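You operate a simulated robot arm through the tools that you are given. There is no shell and no other tool. Be economical: measure what you need, move in short steps, check, and stop when the job is done.

Carry out the task below with a simulated robot arm. There is one attempt and no reset: what you move stays moved.

JOB
Put the red toe piece on the low shelf of the long table. Put the green wheel from the top of the long table in the teal crate. Put the white goggles on the low shelf of the long table. Fetch the yellow cloth pad and set it on the white lens pack on the top of the long table. Open the right blue table drawer, take the purple wheel and leave it in the inside of the right blue table drawer and shut the drawer again. Fetch the black pole basket and set it on the low shelf of the long table. Take the roll of yellow paper from the top of the long table and put it on the blue plastic sheet there. Put the roll of green tape on the top of the long table away on the back strip of the cream cabinet. Take the blue pole basket and leave it on the blue bundle of sheets. Shut the top bench drawer. Fetch the yellow box from the top of the side table and set it in the white crate. Put the green wax block from the top of the bench with drawers on the counter top. Do these in any order. Set down upright: roll of yellow paper.

The check looks at the end state, three seconds after you hand in, the way a careful person would. Anything else that was tipped, shoved, dropped, spilled or broken makes it a failure. Flat cloth is picked up by pressing the open fingertips on it (5 to 10 N) and closing them slowly along it; thin cloth reads only 2 to 8 mm in the jaws.

ROBOT AND FRAMES
A 6-joint arm with a fingered hand on a trunk, on a base that drives. Base frame: it is fixed to the floor where the robot stands at the start and does not move with it; the origin is under the middle of the robot, x ahead of it, y to its left, z up; the surface under the hand at the start is at about z = 84. Lengths are in cm, angles in degrees, forces in N, time in s.
With the tool pointing down near the work surface it reaches from about 40 to 90 cm from the robot's upright axis, wherever it stands. Its first joint turns from -166.0 to 166.0 degrees. Places, roughly: back strip of the cream cabinet (50x12 cm) [-162, 238, 86]; black pole basket (6x6x2 cm) [70, 80, 80]; blue bundle of sheets (26x12x3 cm) [60, 150, 90]; blue plastic sheet (26x12x1 cm) [70, 120, 80]; blue pole basket (6x6x2 cm) [80, 140, 80]; counter top [-240, -290, 100]; green wax block [-500, -400, 75]; green wheel (6x6x4 cm) [70, 30, 90]; inside of the right blue table drawer [60, 0, 70]; lens pack [50, 100, 75]; low shelf of the long table [70, 70, 30]; purple wheel (6x6x4 cm) [60, 70, 90]; red toe piece [75, 25, 75]; right blue table drawer [50, 0, 70]; roll of green tape (7x7x4 cm) [90, 120, 90]; roll of yellow paper (6x6x6 cm) [80, 70, 90]; teal crate (34x25x15 cm) [-30, 200, 90]; top bench drawer [-20, -140, 50]; white crate [50, 50, 25]; white goggles (15x6x3 cm) [60, -10, 90]; yellow box [-400, -100, 75]; yellow cloth pad (5x4x4 cm) [50, 80, 90]. Payload 5 kg.
The tool frame sits at the grasp point between the pads (the TCP): z along the fingers, y along the line on which they close. The tips reach 3.6 cm beyond it. The gripper opens to 12 cm. The gripper's body begins 4.2 cm behind the TCP. The gripper is a hand of 4 fingers: y runs from the thumb to the fingers, the wrist lies at [-1.9, -12.3, -21.1] in the tool frame.
Orientation is told as [roll, pitch, yaw] about the base's x, y, z axes, in that order, counted from this pose: with the fingers straight down and the wrist toward the robot, the tool's x, y and z point along [0, 1, 0], [1, 0, 0] and [0, 0, -1] of the base frame.

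CONTROLS
- The arm moves only by the tool move_arm. Its argument "rows" is a list of rows, each an object of numbers (a shift or turn left out is 0): "x", "y", "z": the shift along the tool's x, y, z in cm; "ax", "ay", "az": the turn, a rotation vector about the tool's x, y, z in rad. In form: [{"x": .., "y": .., "z": .., "ax": .., "ay": .., "az": ..}, ...]. A call has 1 to 10 rows; each row shifts and turns the commanded pose from where the row before left it, along the tool's axes as they then stand. Each row takes 0.2 s and may step no farther than 5 cm and 8.6 degrees from the row before; otherwise, the whole call is refused. A pose out of reach is approached as far as the arm can. The call stops where the force on the tool passes 40 N (or 10 N more than at its start, if that is more) or the arm is blocked; 0.2 s more then pass. In this call time passes only in rows, and 0.2 s behind the last. The reply holds the time, the measured pose of the TCP, the force on the tool along the base axes, the opening and the grip force, in the units named above and with some noise, with the torque about the TCP (base axes, N m) and any sound that the robot's microphone picked up, and new pictures: "show" is both (left out), scene, wrist or none.
- Cameras (640 x 400 px; columns grow to the right, rows downward): "scene" is now at [8.59, 4.34, 159.23]; the picture's right is [0.61, -0.79, 0.00], its down [-0.67, -0.52, -0.53] and it looks along [0.42, 0.32, -0.85] (base axes); focal length 238 px, centre (320, 200). "wrist" rides on the gripper at [7.2, -10.1, -14.2] in the tool frame; the picture's right is [-0.79, 0.29, -0.54], its down [-0.56, -0.70, 0.44] and it looks along [-0.25, 0.65, 0.71] (tool axes); focal length 280 px, centre (320, 200). There is no depth. A picture from a camera that has moved, and an enlarged one, comes with that camera's place and axes in the base frame and with its lens.
- move_column(by): slides the trunk up (or, below 0, down) by that many cm; the arm and the scene camera ride with it, the base frame stays. It gives what a move gives, with no picture.
- steer(legs): drives the robot by 1 to 6 legs, each [ahead, turn to the left] in cm and degrees, along the robot's own axes; the way and the turn of a leg run together, so that a leg with both is an arc; at most 150 cm and 180 degrees a leg. The arm and the cameras ride along, it lands a little off, and it stops where it bumps. It gives what a move gives, and a new picture of the scene camera.
- set_fingers(index, middle, ring, thumb_bend, thumb_turn): sets how far each is bent, from 0 (flat) to 100 (curled in); at 30 the hand is open as for a grip, at 70 the pads meet at the TCP. One left out holds its place. A second passes; each finger stops where it meets its share of the squeeze, and holds until it gets a number again. It is the only way to open and close the hand. It gives what a move gives, with no picture; readings hold the bend of each and the force on the fingers (four entries, about 0 where the hand has none), thumb and palm. thumb_turn goes from beside the hand (0) to across from the fingers (100), as for a grip.
- pan_tilt(pan, tilt): turns the head with the scene camera to pan (to the left, within 86 degrees either way) and tilt (down, from -29 to 69), counted from straight ahead of the robot. It gives what a move gives, and a new picture of the scene camera.
- zoom(camera, box): a new picture of the part [left, top, right, bottom] of that camera's present view, enlarged. No time passes.
- job_done(): hands the job in; it is judged then, once.

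Go step by step. Nothing tells you exact positions but the pictures and the camera data: compare them with the known pose of the tool, close in by small moves and look again before you grip or let go. The budget is 577 turns and 360 pictures, counting those below and the enlarged ones. Unless the task says otherwise, let go and move clear before handing in, and close with one line.

The tools are called as name(argument=value, ...) on one line, values as JSON. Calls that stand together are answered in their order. move_arm: Moves the arm, as the interface text tells. Its arguments: {"type":"object","properties":{"rows":{"type":"array","items":{"type":"object","properties":{"x":{"type":"number"},"y":{"type":"number"},"z":{"type":"number"},"ax":{"type":"number"},"ay":{"type":"number"},"az":{"type":"number"}}}},"show":{"type":"string","enum":["both","scene","wrist","none"]}},"required":["rows"]} The other tools are called the same way: move_column (by) slides the trunk up or down; set_fingers (index, middle, ring, thumb_bend, thumb_turn) moves the fingers one by one; steer (legs) drives the base; pan_tilt (pan, tilt) turns the head that bears the scene camera; zoom (camera, box) takes an enlarged picture of a part of a camera's view; job_done () hands the job in.

At the start:

```text
clock: 0.0
eef_pos: [42.24, 57.62, 111.74]
tool_rot: [0.0, -0.1, 0.0]
contact_force: [0.2, 0.3, -0.1]
torque: [0.0, -0.02, 0.0]
opening: 11.95
grip_force: 0.2
shape: jaw
bend: [30.0, 30.0, 30.0, 30.0, 98.0]
finger forces: [0.0, 0.0, 0.1, 0.0, 0.0, 0.0]
trunk travel left (down, up): [-62.0, 22.0]
robot x, y, heading: [0.16, 0.2, -0.1]
head pan, tilt: [37.6, 57.8]
```

scene: 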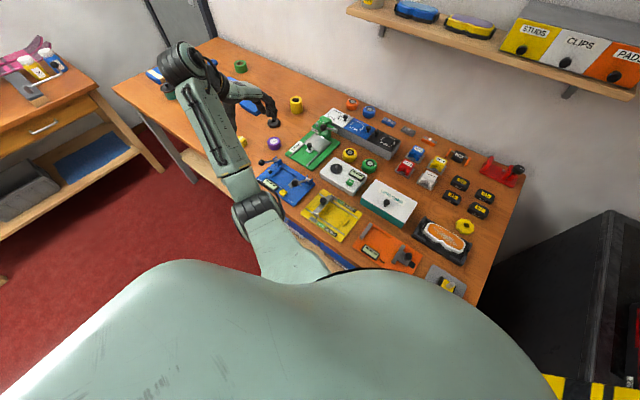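
wrist: 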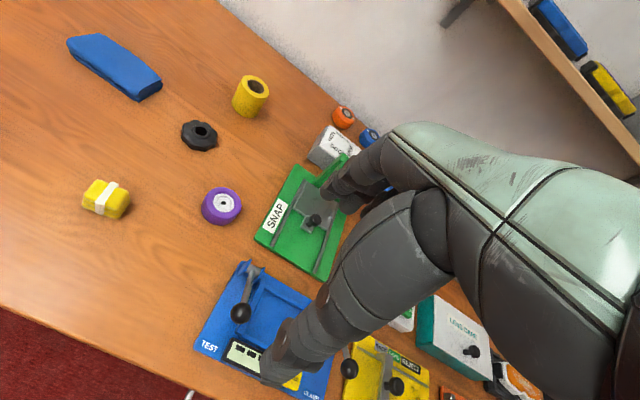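

I see the long table with many items ahead and to the left; first I take enlarged pictures to identify the items.

zoom(camera="scene", box=[240, 60, 540, 300])

zoom(camera="scene", box=[110, 40, 330, 220])

pan_tilt(pan=0, tilt=40)

pan_tilt(pan=80, tilt=35)

pan_tilt(pan=-80, tilt=35)

```text
1.67 times, centred on (390, 180) of scene
camera zoom: at [8.59, 4.34, 159.23], right [0.61, -0.79, 0.0], down [-0.67, -0.52, -0.53], along [0.42, 0.32, -0.85], focal length 396 px, centre (203, 233)
```

zoom: 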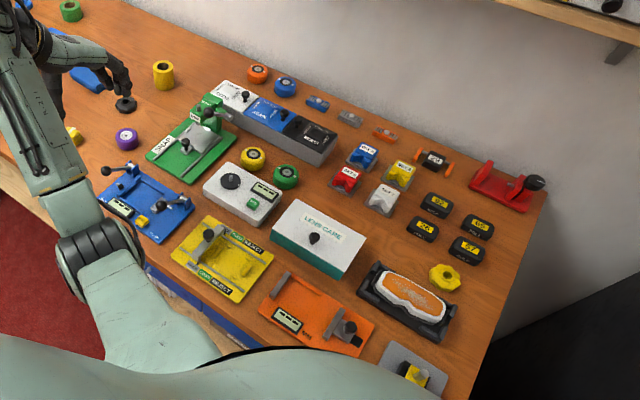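

```text
2.22 times, centred on (220, 130) of scene
camera zoom: at [8.59, 4.34, 159.23], right [0.61, -0.79, 0.0], down [-0.67, -0.52, -0.53], along [0.42, 0.32, -0.85], focal length 528 px, centre (542, 356)
```

zoom: 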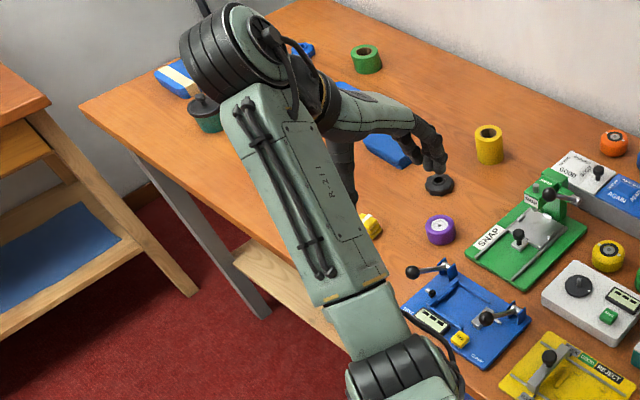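

```text
clock: 1.0
eef_pos: [42.38, 57.59, 111.71]
tool_rot: [0.0, -0.2, 0.0]
contact_force: [-0.7, -0.1, 0.2]
torque: [0.0, 0.01, -0.01]
opening: 11.97
grip_force: 0.1
shape: jaw
bend: [30.0, 30.0, 30.0, 30.0, 98.0]
finger forces: [0.0, 0.0, 0.1, 0.0, 0.1, 0.0]
trunk travel left (down, up): [-62.0, 22.0]
robot x, y, heading: [0.28, 0.08, 0.0]
head pan, tilt: [0.0, 40.0]
camera scene: at [11.62, 0.14, 161.64], right [0.0, -1.0, 0.0], down [-0.64, 0.0, -0.77], along [0.77, 0.0, -0.64], focal length 238 px, centre (320, 200)
```

scene: 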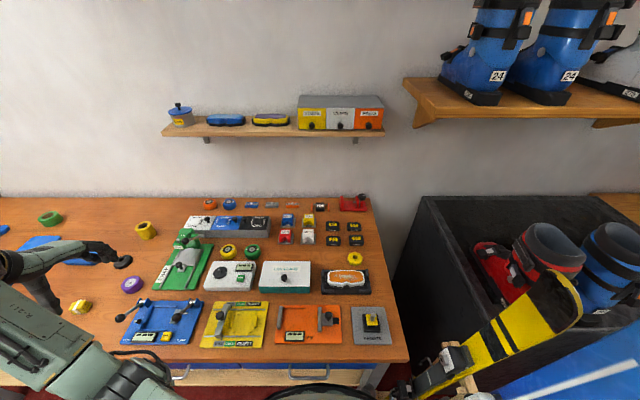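

```text
clock: 2.6
eef_pos: [42.39, 57.67, 111.77]
tool_rot: [0.1, -0.1, -0.1]
contact_force: [-0.6, 0.5, 0.0]
torque: [0.02, 0.01, 0.01]
opening: 11.96
grip_force: 0.1
shape: jaw
bend: [30.0, 30.0, 30.0, 30.0, 98.0]
finger forces: [0.0, 0.0, 0.0, 0.0, 0.1, 0.1]
trunk travel left (down, up): [-62.0, 22.0]
robot x, y, heading: [0.06, -0.02, -0.1]
head pan, tilt: [80.0, 35.0]
camera scene: at [4.65, 8.8, 162.4], right [0.98, -0.17, 0.0], down [-0.1, -0.56, -0.82], along [0.14, 0.81, -0.57], focal length 238 px, centre (320, 200)
```

scene: 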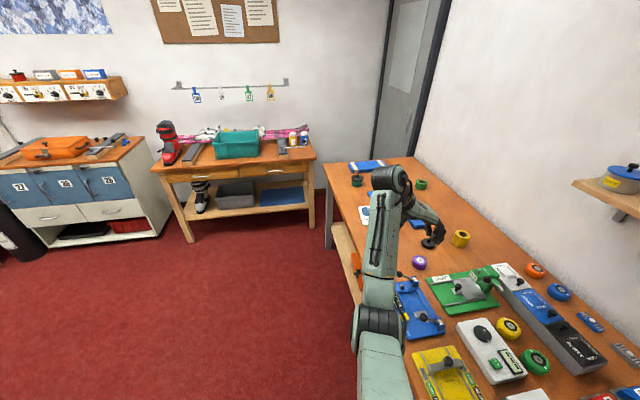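

```text
clock: 5.0
eef_pos: [42.4, 57.66, 111.73]
tool_rot: [0.0, -0.2, 0.0]
contact_force: [0.3, -1.1, 0.5]
torque: [-0.02, -0.03, -0.01]
opening: 11.96
grip_force: 0.0
shape: jaw
bend: [30.0, 30.0, 30.0, 30.0, 98.0]
finger forces: [0.0, 0.0, 0.1, 0.0, 0.0, 0.0]
trunk travel left (down, up): [-62.0, 22.0]
robot x, y, heading: [-0.09, -0.08, -0.0]
head pan, tilt: [-80.0, 35.0]
camera scene: at [4.65, -8.55, 162.4], right [-0.98, -0.17, 0.0], down [-0.1, 0.56, -0.82], along [0.14, -0.81, -0.57], focal length 238 px, centre (320, 200)
```

scene: 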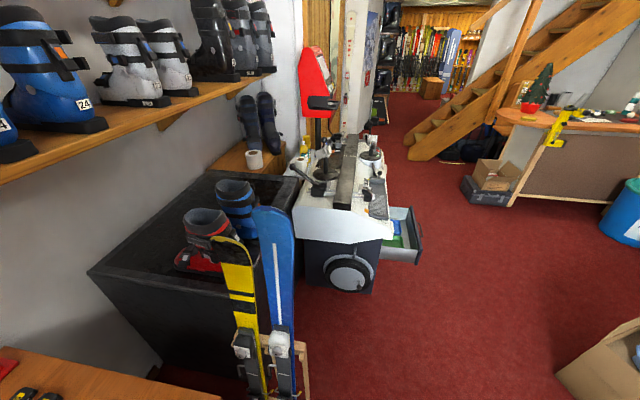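

The room: long table here, teal crate table and cream cabinet to the left, a machine bench with an open drawer to the right. I look closer at several views.

zoom(camera="scene", box=[270, 100, 450, 300])

zoom(camera="scene", box=[440, 40, 640, 240])

pan_tilt(pan=-10, tilt=50)

zoom(camera="scene", box=[180, 80, 420, 240])

```text
2.00 times, centred on (360, 200) of scene
camera zoom: at [4.65, -8.55, 162.4], right [-0.98, -0.17, 0.0], down [-0.1, 0.56, -0.82], along [0.14, -0.81, -0.57], focal length 475 px, centre (240, 200)
```

zoom: 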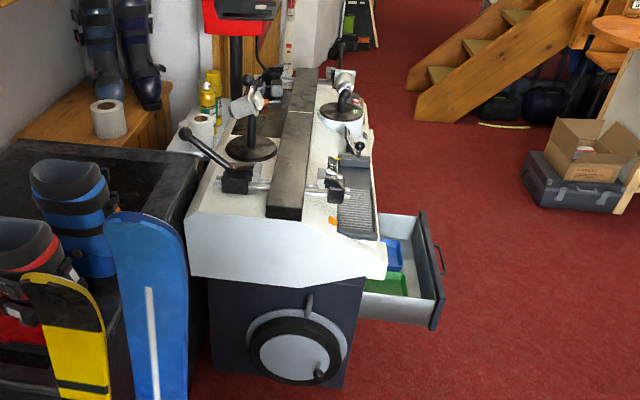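

```text
2.00 times, centred on (540, 140) of scene
camera zoom: at [4.65, -8.55, 162.4], right [-0.98, -0.17, 0.0], down [-0.1, 0.56, -0.82], along [0.14, -0.81, -0.57], focal length 475 px, centre (-120, 320)
```

zoom: 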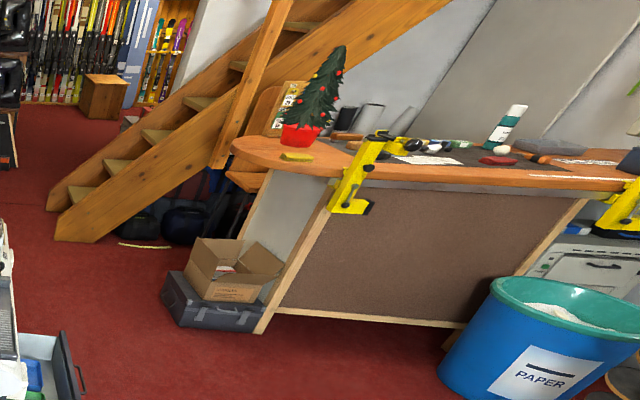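

```text
clock: 6.4
eef_pos: [42.42, 57.69, 111.69]
tool_rot: [0.0, -0.1, 0.0]
contact_force: [0.2, -0.2, 1.0]
torque: [-0.02, -0.01, 0.02]
opening: 11.95
grip_force: 0.1
shape: jaw
bend: [30.0, 30.0, 30.0, 30.0, 98.0]
finger forces: [0.0, 0.0, 0.1, 0.0, 0.0, 0.1]
trunk travel left (down, up): [-62.0, 22.0]
robot x, y, heading: [-0.1, 0.32, 0.0]
head pan, tilt: [-10.0, 50.0]
camera scene: at [10.7, -1.22, 160.23], right [-0.17, -0.98, 0.0], down [-0.75, 0.13, -0.64], along [0.63, -0.11, -0.77], focal length 238 px, centre (320, 200)
```

scene: 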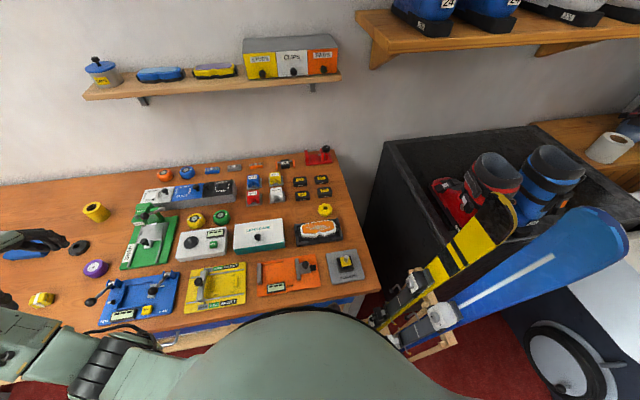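

```text
2.50 times, centred on (300, 160) of scene
camera zoom: at [10.7, -1.22, 160.23], right [-0.17, -0.98, 0.0], down [-0.75, 0.13, -0.64], along [0.63, -0.11, -0.77], focal length 594 px, centre (370, 300)
```

zoom: 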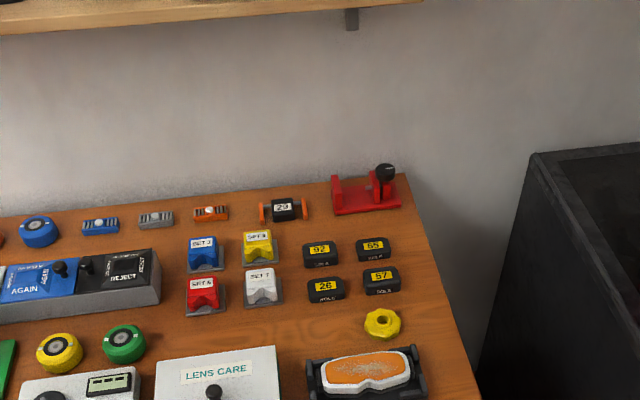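

The red toe piece is the red SET block at about (80,15); the green wheel is at about (72,28). I back off to see the low shelf, drawers and white crate.

steer(legs=[[-50, 0]])

pan_tilt(pan=35, tilt=45)

```text
clock: 9.6
eef_pos: [-5.71, 57.45, 111.86]
tool_rot: [-0.1, -0.1, -0.5]
contact_force: [-0.7, -0.4, 0.0]
torque: [-0.01, 0.01, -0.03]
opening: 11.96
grip_force: 0.0
shape: jaw
bend: [30.0, 30.0, 30.0, 30.0, 98.0]
finger forces: [0.0, 0.1, 0.0, 0.1, 0.0, 0.0]
trunk travel left (down, up): [-62.0, 22.0]
robot x, y, heading: [-48.74, -0.27, -0.9]
head pan, tilt: [-10.0, 50.0]
camera scene: at [-37.83, -1.08, 160.23], right [-0.18, -0.98, 0.0], down [-0.75, 0.14, -0.64], along [0.63, -0.12, -0.77], focal length 238 px, centre (320, 200)
```

scene: 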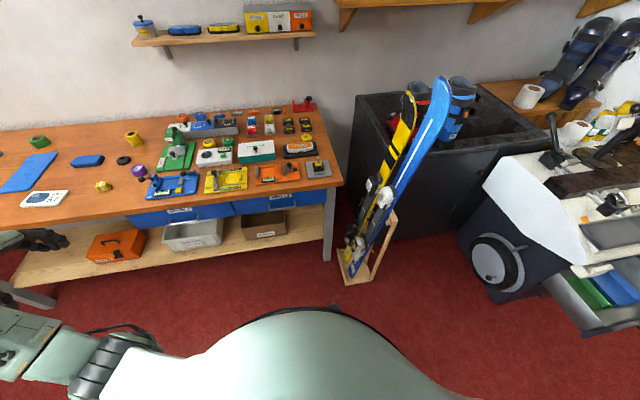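

```text
clock: 10.7
eef_pos: [-5.59, 57.56, 111.7]
tool_rot: [0.0, -0.1, -0.5]
contact_force: [0.0, 0.2, 0.1]
torque: [-0.01, -0.01, 0.0]
opening: 11.95
grip_force: 0.0
shape: jaw
bend: [30.0, 30.0, 30.0, 30.0, 98.0]
finger forces: [0.0, 0.1, 0.1, 0.0, 0.1, 0.1]
trunk travel left (down, up): [-62.0, 22.0]
robot x, y, heading: [-48.39, 0.28, -0.8]
head pan, tilt: [35.0, 45.0]
camera scene: at [-38.69, 4.92, 160.92], right [0.56, -0.83, 0.0], down [-0.58, -0.4, -0.71], along [0.58, 0.4, -0.71], focal length 238 px, centre (320, 200)
```

scene: 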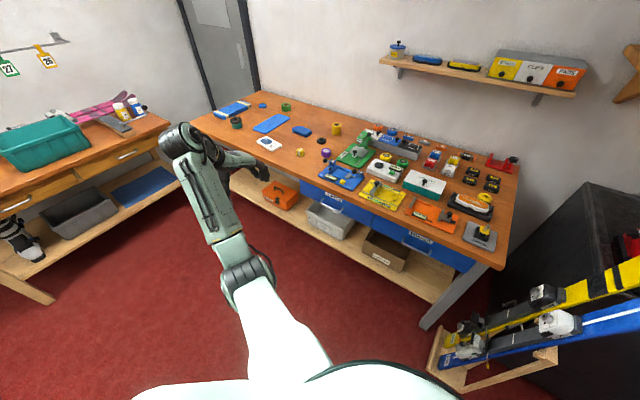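

zoom(camera="scene", box=[180, 80, 360, 200])

zoom(camera="scene", box=[220, 140, 500, 320])

zoom(camera="scene", box=[0, 80, 200, 290])

```text
3.33 times, centred on (270, 140) of scene
camera zoom: at [-38.69, 4.92, 160.92], right [0.56, -0.83, 0.0], down [-0.58, -0.4, -0.71], along [0.58, 0.4, -0.71], focal length 792 px, centre (487, 400)
```

zoom: 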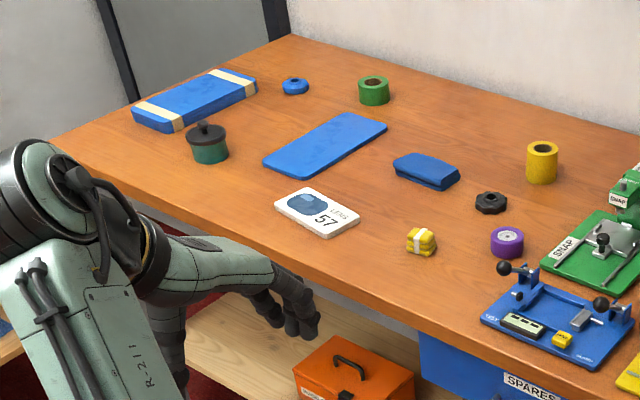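

```text
2.22 times, centred on (360, 230) of scene
camera zoom: at [-38.69, 4.92, 160.92], right [0.56, -0.83, 0.0], down [-0.58, -0.4, -0.71], along [0.58, 0.4, -0.71], focal length 528 px, centre (231, 133)
```

zoom: 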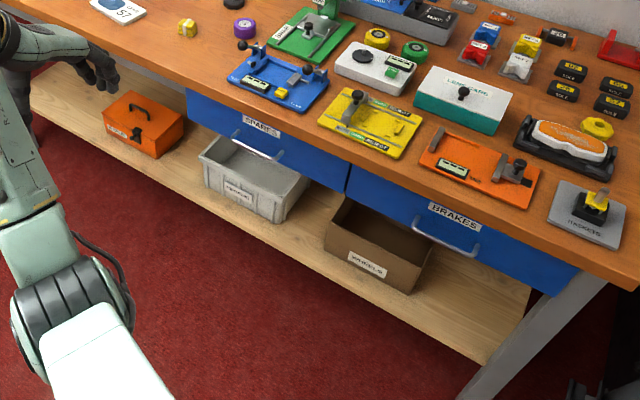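

```text
1.90 times, centred on (100, 185) of scene
camera zoom: at [-38.69, 4.92, 160.92], right [0.56, -0.83, 0.0], down [-0.58, -0.4, -0.71], along [0.58, 0.4, -0.71], focal length 452 px, centre (739, 229)
```

zoom: 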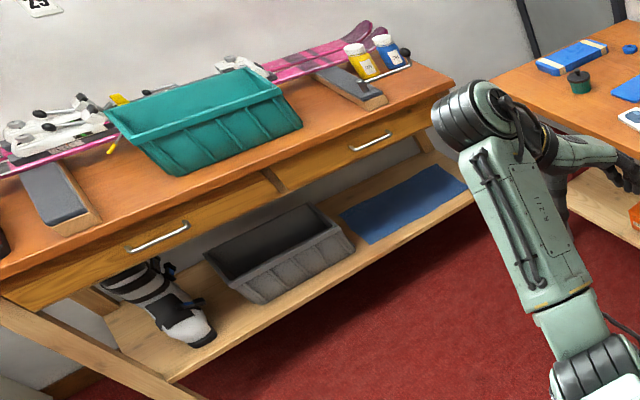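

The white crate stands on the low shelf, the drawers are under the table's right half, and the shelf left of the orange box is free. I drive alongside the table's left half, facing +y.

steer(legs=[[0, 69.5], [106, 0], [0, 21]])

pan_tilt(pan=-80, tilt=50)

```text
clock: 21.3
eef_pos: [-66.46, 139.24, 111.76]
tool_rot: [0.0, -0.1, 88.7]
contact_force: [-0.6, 0.6, 0.0]
torque: [0.01, 0.0, -0.02]
opening: 11.97
grip_force: 0.1
shape: jaw
bend: [30.0, 30.0, 30.0, 30.0, 98.0]
finger forces: [0.0, 0.0, 0.0, 0.1, 0.0, 0.0]
trunk travel left (down, up): [-62.0, 22.0]
robot x, y, heading: [-10.02, 95.59, 88.6]
head pan, tilt: [35.0, 45.0]
camera scene: at [-14.17, 105.44, 160.92], right [0.83, 0.55, 0.0], down [0.39, -0.59, -0.71], along [-0.39, 0.59, -0.71], focal length 238 px, centre (320, 200)
```

scene: 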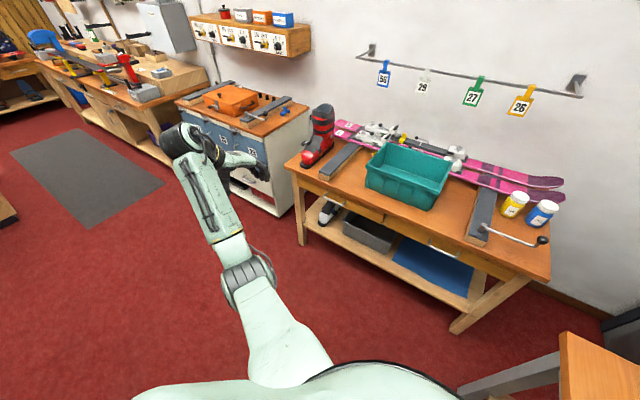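

```text
clock: 23.2
eef_pos: [-66.45, 139.19, 111.74]
tool_rot: [0.1, -0.1, 88.8]
contact_force: [0.5, -0.5, 0.4]
torque: [0.01, 0.01, 0.01]
opening: 11.96
grip_force: 0.2
shape: jaw
bend: [30.0, 30.0, 30.0, 30.0, 98.0]
finger forces: [0.1, 0.0, 0.0, 0.0, 0.0, 0.0]
trunk travel left (down, up): [-62.0, 22.0]
robot x, y, heading: [-9.88, 95.73, 88.5]
head pan, tilt: [-80.0, 50.0]
camera scene: at [-2.04, 99.85, 160.23], right [0.15, -0.99, 0.0], down [-0.76, -0.12, -0.64], along [0.64, 0.1, -0.77], focal length 238 px, centre (320, 200)
```

scene: 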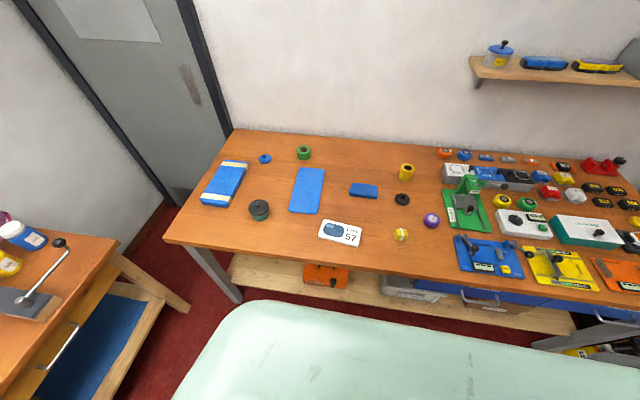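

Clear view of the left half of the table. I enlarge it to measure positions.

zoom(camera="scene", box=[190, 130, 450, 290])

```text
2.46 times, centred on (320, 210) of scene
camera zoom: at [-2.04, 99.85, 160.23], right [0.15, -0.99, 0.0], down [-0.76, -0.12, -0.64], along [0.64, 0.1, -0.77], focal length 585 px, centre (320, 175)
```

zoom: 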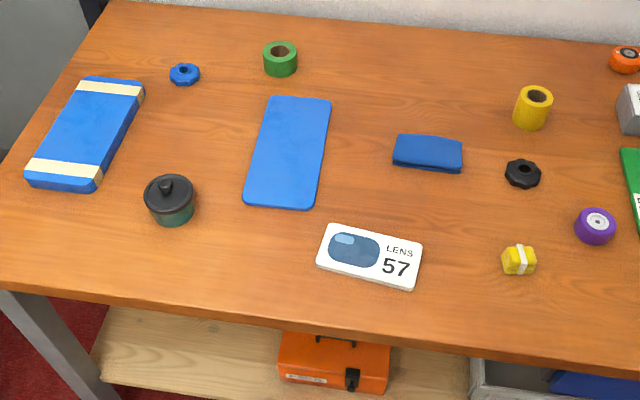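

Positions: pad (48,78), lens pack (45,99), black basket (66,76), paper (80,73), sheet (65,115), tape (89,121), blue basket (82,139), bundle (62,150). I turn the base so the arm points over the table, moving in a bit closer.

steer(legs=[[0, -88.5], [10, 0], [0, -52]])

pan_tilt(pan=55, tilt=52)

```text
clock: 31.6
eef_pos: [71.84, 98.86, 111.85]
tool_rot: [0.0, -0.1, -51.2]
contact_force: [0.6, -0.3, -0.4]
torque: [0.03, -0.03, 0.0]
opening: 11.97
grip_force: 0.0
shape: jaw
bend: [30.0, 30.0, 30.0, 30.0, 98.0]
finger forces: [0.0, 0.1, 0.0, 0.0, 0.1, 0.1]
trunk travel left (down, up): [-62.0, 22.0]
robot x, y, heading: [0.34, 95.72, -51.4]
head pan, tilt: [-80.0, 50.0]
camera scene: at [-2.65, 87.71, 160.23], right [-0.75, 0.66, 0.0], down [0.5, 0.58, -0.64], along [-0.42, -0.48, -0.77], focal length 238 px, centre (320, 200)
```

scene: 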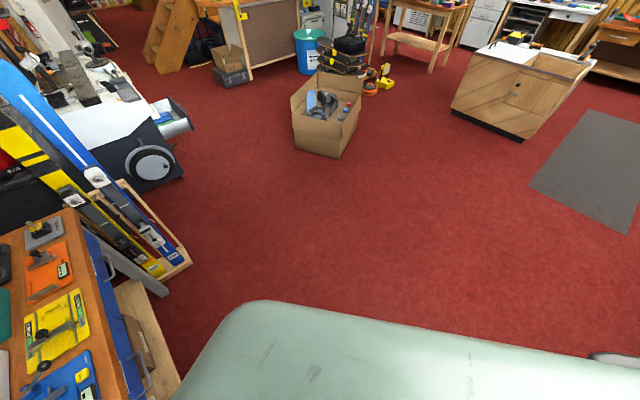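

```text
clock: 33.8
eef_pos: [71.86, 98.87, 111.81]
tool_rot: [0.0, -0.1, -51.2]
contact_force: [0.3, 0.1, -0.4]
torque: [-0.01, -0.02, 0.0]
opening: 11.97
grip_force: 0.1
shape: jaw
bend: [30.0, 30.0, 30.0, 30.0, 98.0]
finger forces: [0.1, 0.0, 0.0, 0.0, 0.0, 0.0]
trunk travel left (down, up): [-62.0, 22.0]
robot x, y, heading: [0.55, 95.55, -51.1]
head pan, tilt: [55.0, 52.0]
camera scene: at [9.91, 94.01, 159.96], right [0.07, -1.0, 0.0], down [-0.79, -0.05, -0.62], along [0.61, 0.04, -0.79], focal length 238 px, centre (320, 200)
```

scene: 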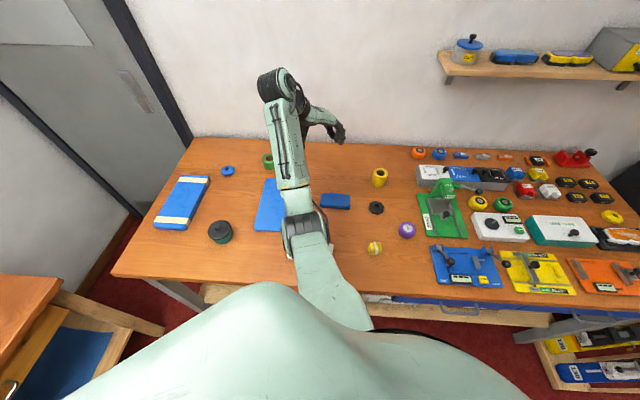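

The hand is over the table. I turn it to yaw 0 (so tool x = base y, tool y = base x) and then go over the yellow pad.

move_arm(rows=[{"az": -0.149}, {"az": -0.149}, {"az": -0.149}, {"az": -0.149}, {"az": -0.149}, {"az": -0.149}, {"x": -4, "y": -3}, {"x": -4, "y": -3}, {"x": -4, "y": -3}, {"x": -4, "y": -3}], show="none")

move_arm(rows=[{"x": -3, "y": -3}, {"x": -2, "y": -3.5}, {"y": -4, "z": 3}, {"z": 4}, {"z": 4}], show="both")

```text
clock: 36.0
eef_pos: [61.71, 82.24, 109.46]
tool_rot: [0.1, -0.2, 0.1]
contact_force: [0.1, 1.0, 0.9]
torque: [0.06, 0.0, 0.03]
opening: 11.99
grip_force: 0.1
shape: jaw
bend: [30.0, 30.0, 30.0, 30.0, 98.0]
finger forces: [0.0, 0.0, 0.1, 0.1, 0.1, 0.0]
out of reach, approached as far as the arm can: row 9, 10
trunk travel left (down, up): [-62.0, 22.0]
robot x, y, heading: [0.27, 95.95, -51.5]
head pan, tilt: [55.0, 52.0]
```

```text
clock: 37.2
eef_pos: [52.99, 77.03, 95.46]
tool_rot: [-0.1, -0.2, 0.1]
contact_force: [0.2, 0.4, -0.2]
torque: [0.0, -0.02, 0.0]
opening: 11.98
grip_force: 0.0
shape: jaw
bend: [30.0, 30.0, 30.0, 30.0, 98.0]
finger forces: [0.0, 0.1, 0.0, 0.0, 0.0, 0.0]
out of reach, approached as far as the arm can: row 1, 2
trunk travel left (down, up): [-62.0, 22.0]
robot x, y, heading: [0.63, 95.58, -51.3]
head pan, tilt: [55.0, 52.0]
camera scene: at [9.85, 94.06, 159.97], right [0.07, -1.0, 0.0], down [-0.79, -0.05, -0.62], along [0.61, 0.04, -0.79], focal length 238 px, centre (320, 200)
camera wrist: at [42.93, 84.41, 109.76], right [0.29, -0.79, 0.54], down [-0.7, -0.56, -0.44], along [0.66, -0.25, -0.71], focal length 280 px, centre (320, 200)
```

scene: 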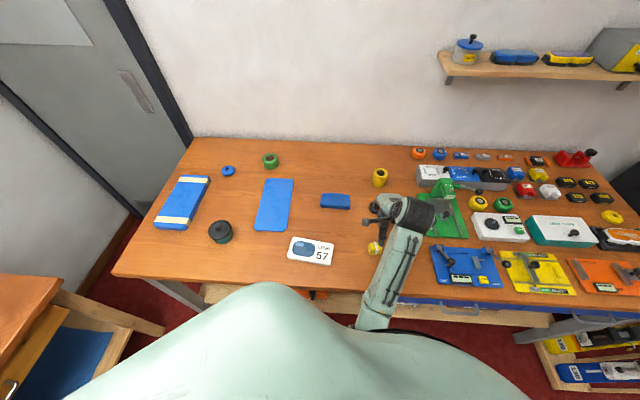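
wrist: 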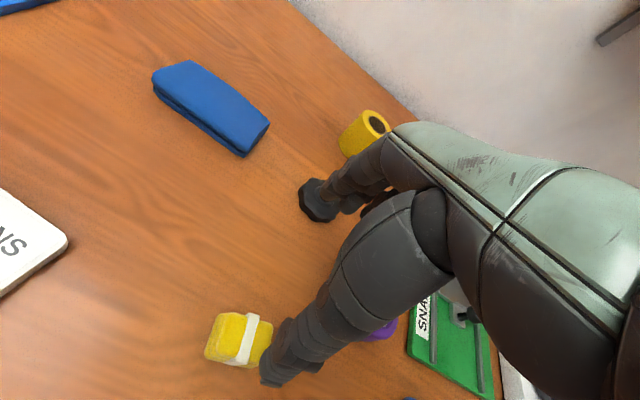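

The wrist view puts the pad at (48,77.7). I move over it and descend.

move_arm(rows=[{"x": 0.7, "y": -4.8}, {"z": 3.5}, {"z": 3.4}], show="wrist")

```text
clock: 38.0
eef_pos: [48.51, 77.87, 88.44]
tool_rot: [0.0, -0.1, 0.1]
contact_force: [0.2, -0.3, 0.8]
torque: [0.0, -0.06, -0.01]
opening: 12.01
grip_force: 0.0
shape: jaw
bend: [30.0, 30.0, 30.0, 30.0, 98.0]
finger forces: [0.0, 0.0, 0.0, 0.0, 0.0, 0.0]
trunk travel left (down, up): [-62.0, 22.0]
robot x, y, heading: [0.1, 95.96, -51.2]
head pan, tilt: [55.0, 52.0]
camera wrist: at [38.47, 85.22, 102.72], right [0.29, -0.79, 0.54], down [-0.7, -0.56, -0.44], along [0.66, -0.25, -0.71], focal length 280 px, centre (320, 200)
```

wrist: 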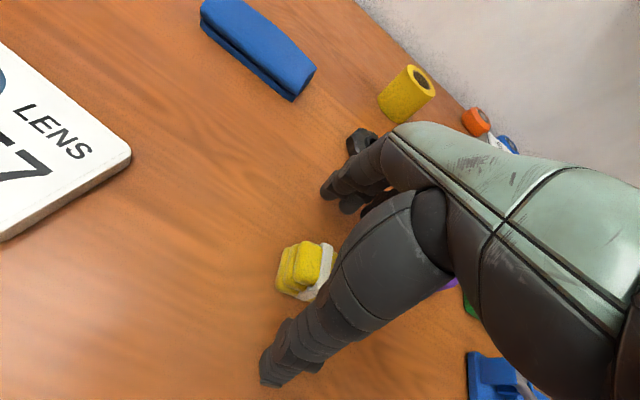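

The pad sits between thumb and fingers; I close.

set_fingers(index=65, middle=65, ring=65, thumb_bend=65)

move_arm(rows=[{"z": -2}, {"z": -4}], show="wrist")

```text
clock: 39.0
eef_pos: [48.66, 77.96, 88.49]
tool_rot: [0.0, -0.2, 0.0]
contact_force: [0.0, 0.0, 1.0]
torque: [0.01, -0.04, -0.01]
opening: 3.03
grip_force: 4.6
shape: fingers
bend: [62.0, 63.0, 65.0, 61.0, 97.0]
finger forces: [2.6, 2.1, 0.0, 0.1, 4.8, 0.1]
trunk travel left (down, up): [-62.0, 22.0]
robot x, y, heading: [0.27, 95.6, -51.1]
head pan, tilt: [55.0, 52.0]
```

```text
clock: 39.6
eef_pos: [48.82, 77.75, 94.51]
tool_rot: [0.0, 0.1, 0.1]
contact_force: [0.4, -0.6, -1.1]
torque: [-0.02, -0.05, -0.02]
opening: 3.07
grip_force: 5.0
shape: fingers
bend: [62.0, 63.0, 65.0, 61.0, 97.0]
finger forces: [2.7, 2.1, 0.0, 0.0, 4.7, 0.0]
trunk travel left (down, up): [-62.0, 22.0]
robot x, y, heading: [-0.27, 95.86, -51.1]
head pan, tilt: [55.0, 52.0]
camera wrist: at [38.66, 85.09, 108.72], right [0.29, -0.79, 0.54], down [-0.7, -0.56, -0.44], along [0.65, -0.25, -0.71], focal length 280 px, centre (320, 200)
```

wrist: 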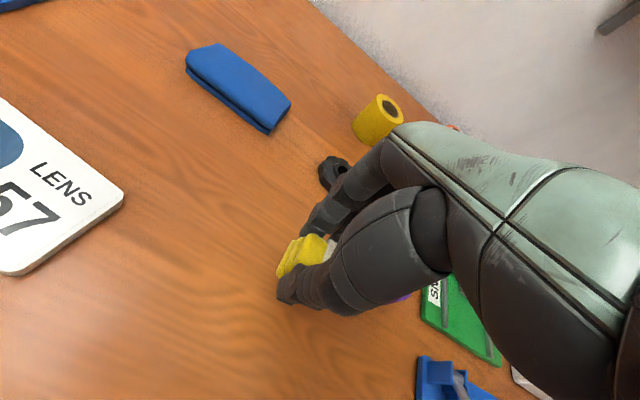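

Pad lifted. I carry it over the lens pack.

move_arm(rows=[{"x": 4.5, "y": -0.5}, {"x": 4.5, "y": -0.5}, {"x": 4.5, "y": -0.5}, {"x": 4.5, "y": -0.5}, {"x": 3.7, "y": -0.5}], show="both")

zoom(camera="scene", box=[250, 180, 410, 280])

```text
clock: 40.8
eef_pos: [46.02, 99.91, 94.68]
tool_rot: [0.0, -0.1, 0.0]
contact_force: [-0.6, -0.4, -0.7]
torque: [-0.04, 0.0, -0.01]
opening: 3.04
grip_force: 4.2
shape: fingers
bend: [62.0, 63.0, 65.0, 61.0, 97.0]
finger forces: [2.7, 1.9, 0.0, 0.0, 4.6, 0.0]
trunk travel left (down, up): [-62.0, 22.0]
robot x, y, heading: [0.57, 95.78, -51.3]
head pan, tilt: [55.0, 52.0]
camera scene: at [9.9, 94.1, 159.96], right [0.07, -1.0, 0.0], down [-0.79, -0.05, -0.62], along [0.61, 0.04, -0.79], focal length 238 px, centre (320, 200)
camera wrist: at [35.89, 107.19, 108.86], right [0.29, -0.79, 0.54], down [-0.7, -0.56, -0.44], along [0.65, -0.25, -0.71], focal length 280 px, centre (320, 200)
```

scene: 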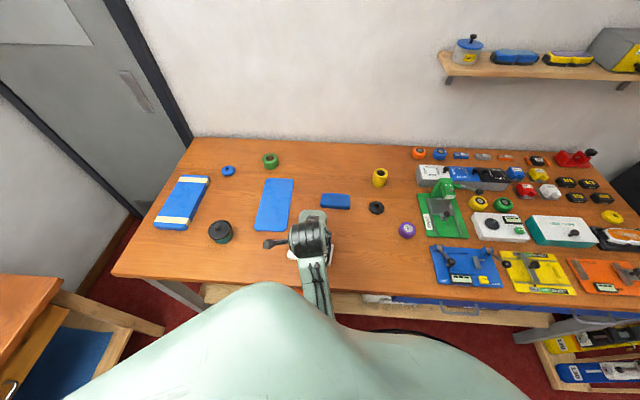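
wrist: 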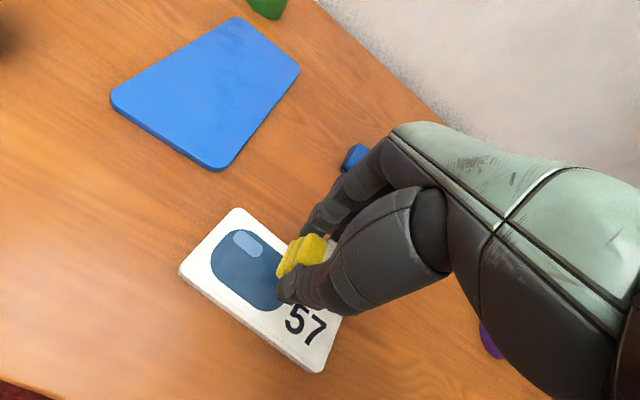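

```text
4.00 times, centred on (330, 230) of scene
camera zoom: at [9.9, 94.1, 159.96], right [0.07, -1.0, 0.0], down [-0.79, -0.05, -0.62], along [0.61, 0.04, -0.79], focal length 950 px, centre (280, 80)
```

zoom: 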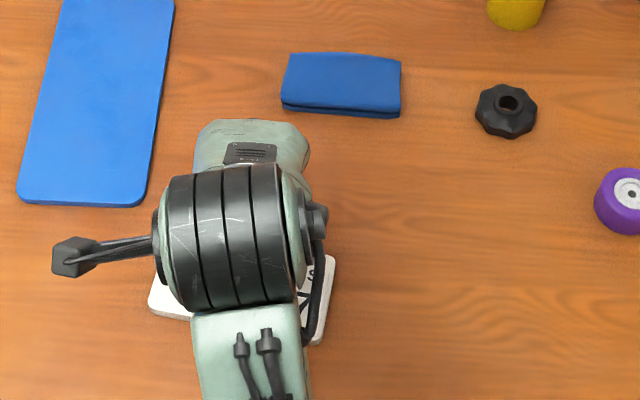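

The pad is over the pack centre. I lower in small steps and feel for contact.

move_arm(rows=[{"z": 2}, {"z": 1.5}], show="none")

move_arm(rows=[{"z": 0.6}], show="none")

move_arm(rows=[{"z": 0.5}], show="wrist")

```text
clock: 41.4
eef_pos: [46.04, 99.82, 91.16]
tool_rot: [0.1, -0.1, 0.2]
contact_force: [0.5, -0.7, -0.5]
torque: [0.01, 0.04, 0.0]
opening: 3.04
grip_force: 5.1
shape: fingers
bend: [62.0, 63.0, 65.0, 61.0, 97.0]
finger forces: [2.7, 1.9, 0.0, 0.0, 4.6, 0.0]
trunk travel left (down, up): [-62.0, 22.0]
robot x, y, heading: [0.19, 95.61, -51.2]
head pan, tilt: [55.0, 52.0]
```

```text
clock: 41.8
eef_pos: [45.95, 99.76, 90.61]
tool_rot: [0.0, -0.2, 0.0]
contact_force: [0.5, -1.1, -0.3]
torque: [-0.01, 0.0, 0.03]
opening: 3.03
grip_force: 4.4
shape: fingers
bend: [62.0, 63.0, 65.0, 61.0, 97.0]
finger forces: [2.6, 2.0, 0.0, 0.1, 4.5, 0.0]
trunk travel left (down, up): [-62.0, 22.0]
robot x, y, heading: [0.12, 95.64, -51.2]
head pan, tilt: [55.0, 52.0]
```

```text
clock: 42.2
eef_pos: [46.03, 99.64, 89.96]
tool_rot: [0.0, -0.1, 0.2]
contact_force: [0.6, 0.3, 0.1]
torque: [0.01, 0.0, 0.02]
opening: 3.03
grip_force: 4.6
shape: fingers
bend: [62.0, 63.0, 65.0, 61.0, 97.0]
finger forces: [2.6, 1.9, 0.0, 0.0, 4.6, 0.1]
trunk travel left (down, up): [-62.0, 22.0]
robot x, y, heading: [0.25, 95.67, -51.3]
head pan, tilt: [55.0, 52.0]
camera wrist: at [35.84, 106.96, 104.16], right [0.29, -0.79, 0.54], down [-0.7, -0.56, -0.44], along [0.65, -0.25, -0.71], focal length 280 px, centre (320, 200)
```

wrist: 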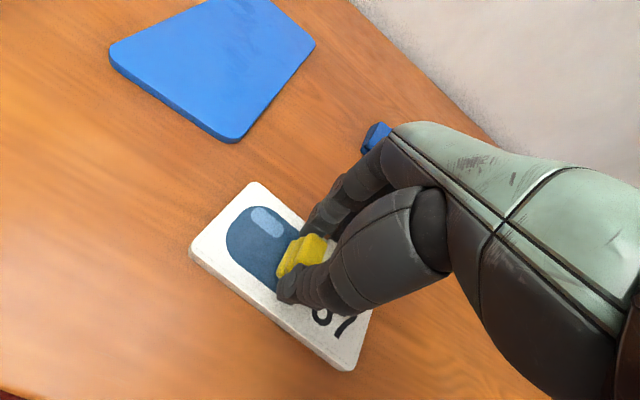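

Still no contact; I go on in small steps.

move_arm(rows=[{"z": 0.4}], show="none")

move_arm(rows=[{"z": 0.3}], show="none")

move_arm(rows=[{"z": 0.2}], show="none")

```text
clock: 42.6
eef_pos: [45.94, 99.7, 89.64]
tool_rot: [0.0, -0.2, 0.0]
contact_force: [-0.4, 1.0, 1.6]
torque: [0.02, 0.01, -0.02]
opening: 3.03
grip_force: 4.9
shape: fingers
bend: [62.0, 63.0, 65.0, 61.0, 97.0]
finger forces: [2.9, 2.5, 0.0, 0.0, 4.9, 0.0]
trunk travel left (down, up): [-62.0, 22.0]
robot x, y, heading: [0.24, 95.59, -51.1]
head pan, tilt: [55.0, 52.0]
```

```text
clock: 43.0
eef_pos: [45.93, 99.67, 89.49]
tool_rot: [0.0, -0.4, 0.1]
contact_force: [1.5, 0.3, 14.1]
torque: [0.03, -0.11, 0.05]
opening: 3.02
grip_force: 8.6
shape: fingers
bend: [62.0, 63.0, 65.0, 62.0, 97.0]
finger forces: [5.8, 4.8, 0.0, 0.1, 7.4, 0.1]
trunk travel left (down, up): [-62.0, 22.0]
robot x, y, heading: [0.16, 95.68, -51.3]
head pan, tilt: [55.0, 52.0]
```

```text
clock: 43.4
eef_pos: [45.92, 99.65, 89.47]
tool_rot: [0.0, -0.5, 0.1]
contact_force: [4.4, 0.5, 26.0]
torque: [0.03, -0.18, -0.02]
opening: 3.0
grip_force: 14.4
shape: fingers
bend: [62.0, 63.0, 65.0, 62.0, 97.0]
finger forces: [9.6, 7.8, 0.0, 0.0, 10.9, 0.0]
trunk travel left (down, up): [-62.0, 22.0]
robot x, y, heading: [0.14, 95.87, -51.3]
head pan, tilt: [55.0, 52.0]
```

Contact at 89.6. I relieve the press and release.

move_arm(rows=[{"z": -0.5}], show="none")

set_fingers(index=35, middle=35, ring=35, thumb_bend=35)

move_arm(rows=[{"z": -3}, {"z": -5}], show="wrist")

```text
clock: 43.8
eef_pos: [45.84, 99.69, 89.44]
tool_rot: [-0.2, 0.1, 0.1]
contact_force: [3.2, -0.5, 6.7]
torque: [-0.04, -0.15, -0.01]
opening: 3.0
grip_force: 8.3
shape: fingers
bend: [62.0, 63.0, 65.0, 62.0, 97.0]
finger forces: [5.8, 4.3, 0.1, 0.0, 5.5, 0.0]
trunk travel left (down, up): [-62.0, 22.0]
robot x, y, heading: [0.59, 95.8, -51.2]
head pan, tilt: [55.0, 52.0]
```

```text
clock: 44.8
eef_pos: [45.82, 99.63, 89.69]
tool_rot: [0.0, -0.1, 0.0]
contact_force: [-0.8, -0.3, -0.5]
torque: [-0.04, -0.02, 0.01]
opening: 10.83
grip_force: 0.1
shape: fingers
bend: [35.0, 35.0, 35.0, 35.0, 97.0]
finger forces: [0.0, 0.0, 0.0, 0.0, 0.0, 0.0]
trunk travel left (down, up): [-62.0, 22.0]
robot x, y, heading: [0.51, 95.82, -51.4]
head pan, tilt: [55.0, 52.0]
```

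```text
clock: 45.4
eef_pos: [46.15, 99.71, 97.74]
tool_rot: [-0.2, 0.1, 0.1]
contact_force: [0.1, 0.2, -0.6]
torque: [0.02, 0.03, 0.01]
opening: 10.89
grip_force: 0.1
shape: fingers
bend: [35.0, 35.0, 35.0, 35.0, 97.0]
finger forces: [0.0, 0.1, 0.1, 0.0, 0.0, 0.1]
trunk travel left (down, up): [-62.0, 22.0]
robot x, y, heading: [0.97, 95.71, -51.0]
head pan, tilt: [55.0, 52.0]
camera wrist: at [36.04, 106.92, 111.91], right [0.29, -0.79, 0.54], down [-0.7, -0.56, -0.44], along [0.65, -0.25, -0.71], focal length 280 px, centre (320, 200)
```

wrist: 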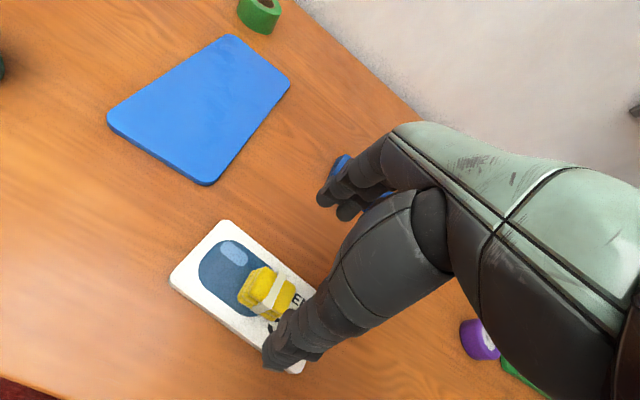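

Pad is on the lens pack. Next the roll of yellow paper at about (80,73).

move_arm(rows=[{"z": -4}, {"x": -3.2, "y": 3.8}, {"x": -3.2, "y": 3.8}, {"x": -3.2, "y": 3.8}, {"x": -3.2, "y": 3.8}, {"x": -3.2, "y": 3.8}, {"x": -3.2, "y": 3.8}, {"x": -3.2, "y": 3.8}, {"x": -3, "y": 3}], show="both")

```text
clock: 47.4
eef_pos: [75.8, 74.11, 101.66]
tool_rot: [0.0, 0.1, 0.1]
contact_force: [0.2, -0.1, 0.6]
torque: [0.04, 0.05, 0.01]
opening: 10.9
grip_force: 0.1
shape: fingers
bend: [35.0, 35.0, 35.0, 35.0, 98.0]
finger forces: [0.0, 0.0, 0.1, 0.1, 0.1, 0.1]
trunk travel left (down, up): [-62.0, 22.0]
robot x, y, heading: [0.32, 95.96, -51.1]
head pan, tilt: [55.0, 52.0]
camera scene: at [10.01, 93.88, 159.95], right [0.07, -1.0, 0.0], down [-0.79, -0.05, -0.62], along [0.61, 0.04, -0.79], focal length 238 px, centre (320, 200)
camera wrist: at [65.76, 81.37, 115.94], right [0.29, -0.79, 0.54], down [-0.7, -0.56, -0.44], along [0.65, -0.25, -0.71], focal length 280 px, centre (320, 200)
```

scene: 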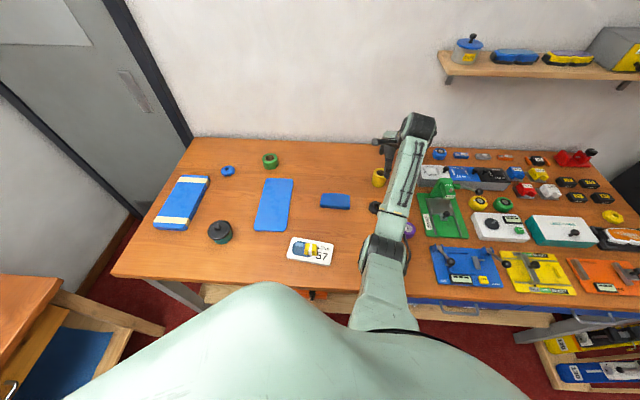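
wrist: 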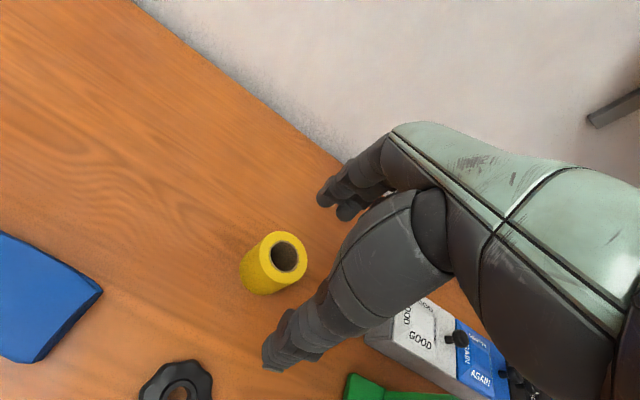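

Roll measured at (80.0,73.5). I centre and descend around it.

move_arm(rows=[{"x": -0.6, "y": 4.3}, {"z": 4}, {"z": 4}, {"z": 4.6}], show="wrist")

```text
clock: 48.4
eef_pos: [80.26, 73.59, 89.1]
tool_rot: [-0.1, -0.1, 0.1]
contact_force: [0.8, 0.6, 0.7]
torque: [0.02, 0.03, 0.01]
opening: 10.89
grip_force: 0.0
shape: fingers
bend: [35.0, 35.0, 35.0, 35.0, 98.0]
finger forces: [0.0, 0.1, 0.0, 0.0, 0.0, 0.0]
trunk travel left (down, up): [-62.0, 22.0]
robot x, y, heading: [0.08, 95.3, -51.4]
head pan, tilt: [55.0, 52.0]
camera wrist: at [70.08, 80.99, 103.27], right [0.29, -0.79, 0.54], down [-0.7, -0.56, -0.44], along [0.66, -0.25, -0.71], focal length 280 px, centre (320, 200)
```

wrist: 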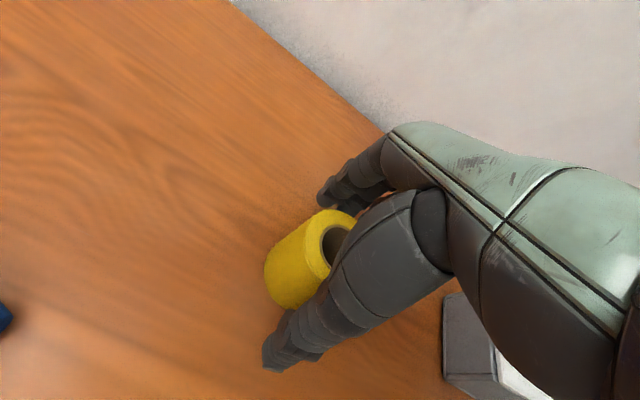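

set_fingers(index=62, middle=62, ring=62, thumb_bend=62)

move_arm(rows=[{"z": -2}, {"z": -4}], show="wrist")

```text
clock: 49.4
eef_pos: [80.09, 73.76, 89.16]
tool_rot: [0.1, -0.1, 0.1]
contact_force: [-0.3, -0.8, 2.7]
torque: [-0.06, -0.1, -0.01]
opening: 5.3
grip_force: 12.2
shape: fingers
bend: [55.0, 57.0, 62.0, 54.0, 97.0]
finger forces: [6.1, 6.3, 0.1, 0.0, 11.5, 0.0]
trunk travel left (down, up): [-62.0, 22.0]
robot x, y, heading: [0.71, 95.51, -51.2]
head pan, tilt: [55.0, 52.0]
```

```text
clock: 50.0
eef_pos: [79.93, 73.7, 95.23]
tool_rot: [-0.1, -0.1, 0.1]
contact_force: [-0.3, -0.5, 0.0]
torque: [0.01, -0.01, 0.02]
opening: 5.3
grip_force: 11.6
shape: fingers
bend: [55.0, 57.0, 62.0, 54.0, 97.0]
finger forces: [5.8, 5.6, 0.1, 0.0, 11.6, 0.0]
trunk travel left (down, up): [-62.0, 22.0]
robot x, y, heading: [0.72, 95.48, -51.1]
head pan, tilt: [55.0, 52.0]
camera wrist: at [69.87, 80.89, 109.45], right [0.29, -0.79, 0.54], down [-0.7, -0.56, -0.44], along [0.65, -0.25, -0.71], focal length 280 px, centre (320, 200)
```

wrist: 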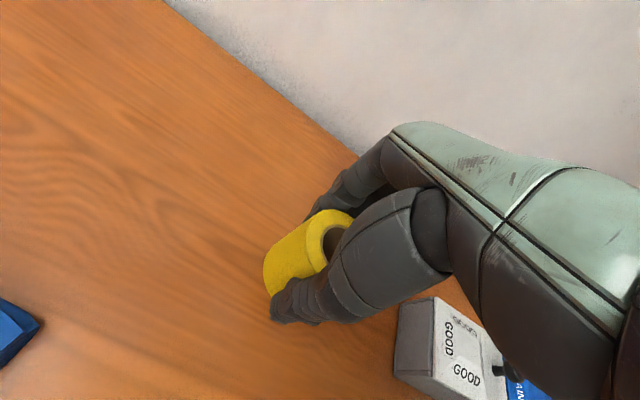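

Roll lifted. I carry it over the blue plastic sheet.

move_arm(rows=[{"x": 4.2, "y": -1.5, "z": -1}, {"x": 4.2, "y": -1.5}, {"x": 4.2, "y": -1.5}, {"x": 4.2, "y": -1.5}, {"x": 4.2, "y": -1.5}, {"x": 4.2, "y": -1.5}, {"x": 4.2, "y": -1.5}, {"x": 4.2, "y": -1.5}, {"x": 4.2, "y": -1.5}, {"x": 3.8, "y": -1.5}], show="wrist")

```text
clock: 52.2
eef_pos: [65.01, 115.4, 96.35]
tool_rot: [-0.1, 0.0, 0.1]
contact_force: [0.4, 0.5, -0.5]
torque: [-0.04, -0.02, 0.0]
opening: 5.3
grip_force: 11.8
shape: fingers
bend: [55.0, 57.0, 62.0, 54.0, 96.0]
finger forces: [5.7, 5.4, 0.0, 0.0, 11.4, 0.0]
trunk travel left (down, up): [-62.0, 22.0]
robot x, y, heading: [0.46, 95.87, -51.3]
head pan, tilt: [55.0, 52.0]
camera wrist: at [54.98, 122.67, 110.49], right [0.29, -0.79, 0.54], down [-0.7, -0.56, -0.44], along [0.65, -0.25, -0.71], focal length 280 px, centre (320, 200)
```

wrist: 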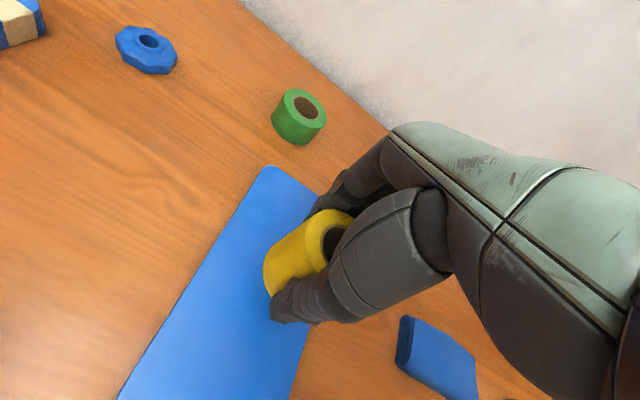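

move_arm(rows=[{"z": 3}, {"z": 2.5}], show="none")

move_arm(rows=[{"z": 0.4}], show="none")

move_arm(rows=[{"z": 0.3}], show="none")

```text
clock: 52.8
eef_pos: [65.06, 115.4, 90.64]
tool_rot: [0.0, 0.0, 0.2]
contact_force: [0.7, -1.2, -0.5]
torque: [0.01, -0.03, 0.0]
opening: 5.3
grip_force: 11.3
shape: fingers
bend: [55.0, 57.0, 62.0, 54.0, 96.0]
finger forces: [5.5, 5.5, 0.1, 0.0, 11.2, 0.0]
trunk travel left (down, up): [-62.0, 22.0]
robot x, y, heading: [0.85, 95.85, -51.5]
head pan, tilt: [55.0, 52.0]
```

```text
clock: 53.2
eef_pos: [65.09, 115.3, 90.19]
tool_rot: [0.0, -0.1, 0.1]
contact_force: [0.2, -0.2, -1.4]
torque: [0.0, 0.0, 0.0]
opening: 5.3
grip_force: 11.5
shape: fingers
bend: [55.0, 57.0, 62.0, 54.0, 96.0]
finger forces: [5.6, 5.5, 0.1, 0.1, 11.3, 0.1]
trunk travel left (down, up): [-62.0, 22.0]
robot x, y, heading: [0.55, 95.68, -51.3]
head pan, tilt: [55.0, 52.0]
```

```text
clock: 53.6
eef_pos: [64.96, 115.32, 90.01]
tool_rot: [0.0, -0.3, 0.1]
contact_force: [0.8, 0.5, 3.9]
torque: [-0.03, -0.14, 0.02]
opening: 5.28
grip_force: 11.7
shape: fingers
bend: [55.0, 57.0, 62.0, 54.0, 96.0]
finger forces: [5.8, 6.1, 0.0, 0.0, 11.8, 0.0]
trunk travel left (down, up): [-62.0, 22.0]
robot x, y, heading: [0.4, 95.72, -51.2]
head pan, tilt: [55.0, 52.0]
```

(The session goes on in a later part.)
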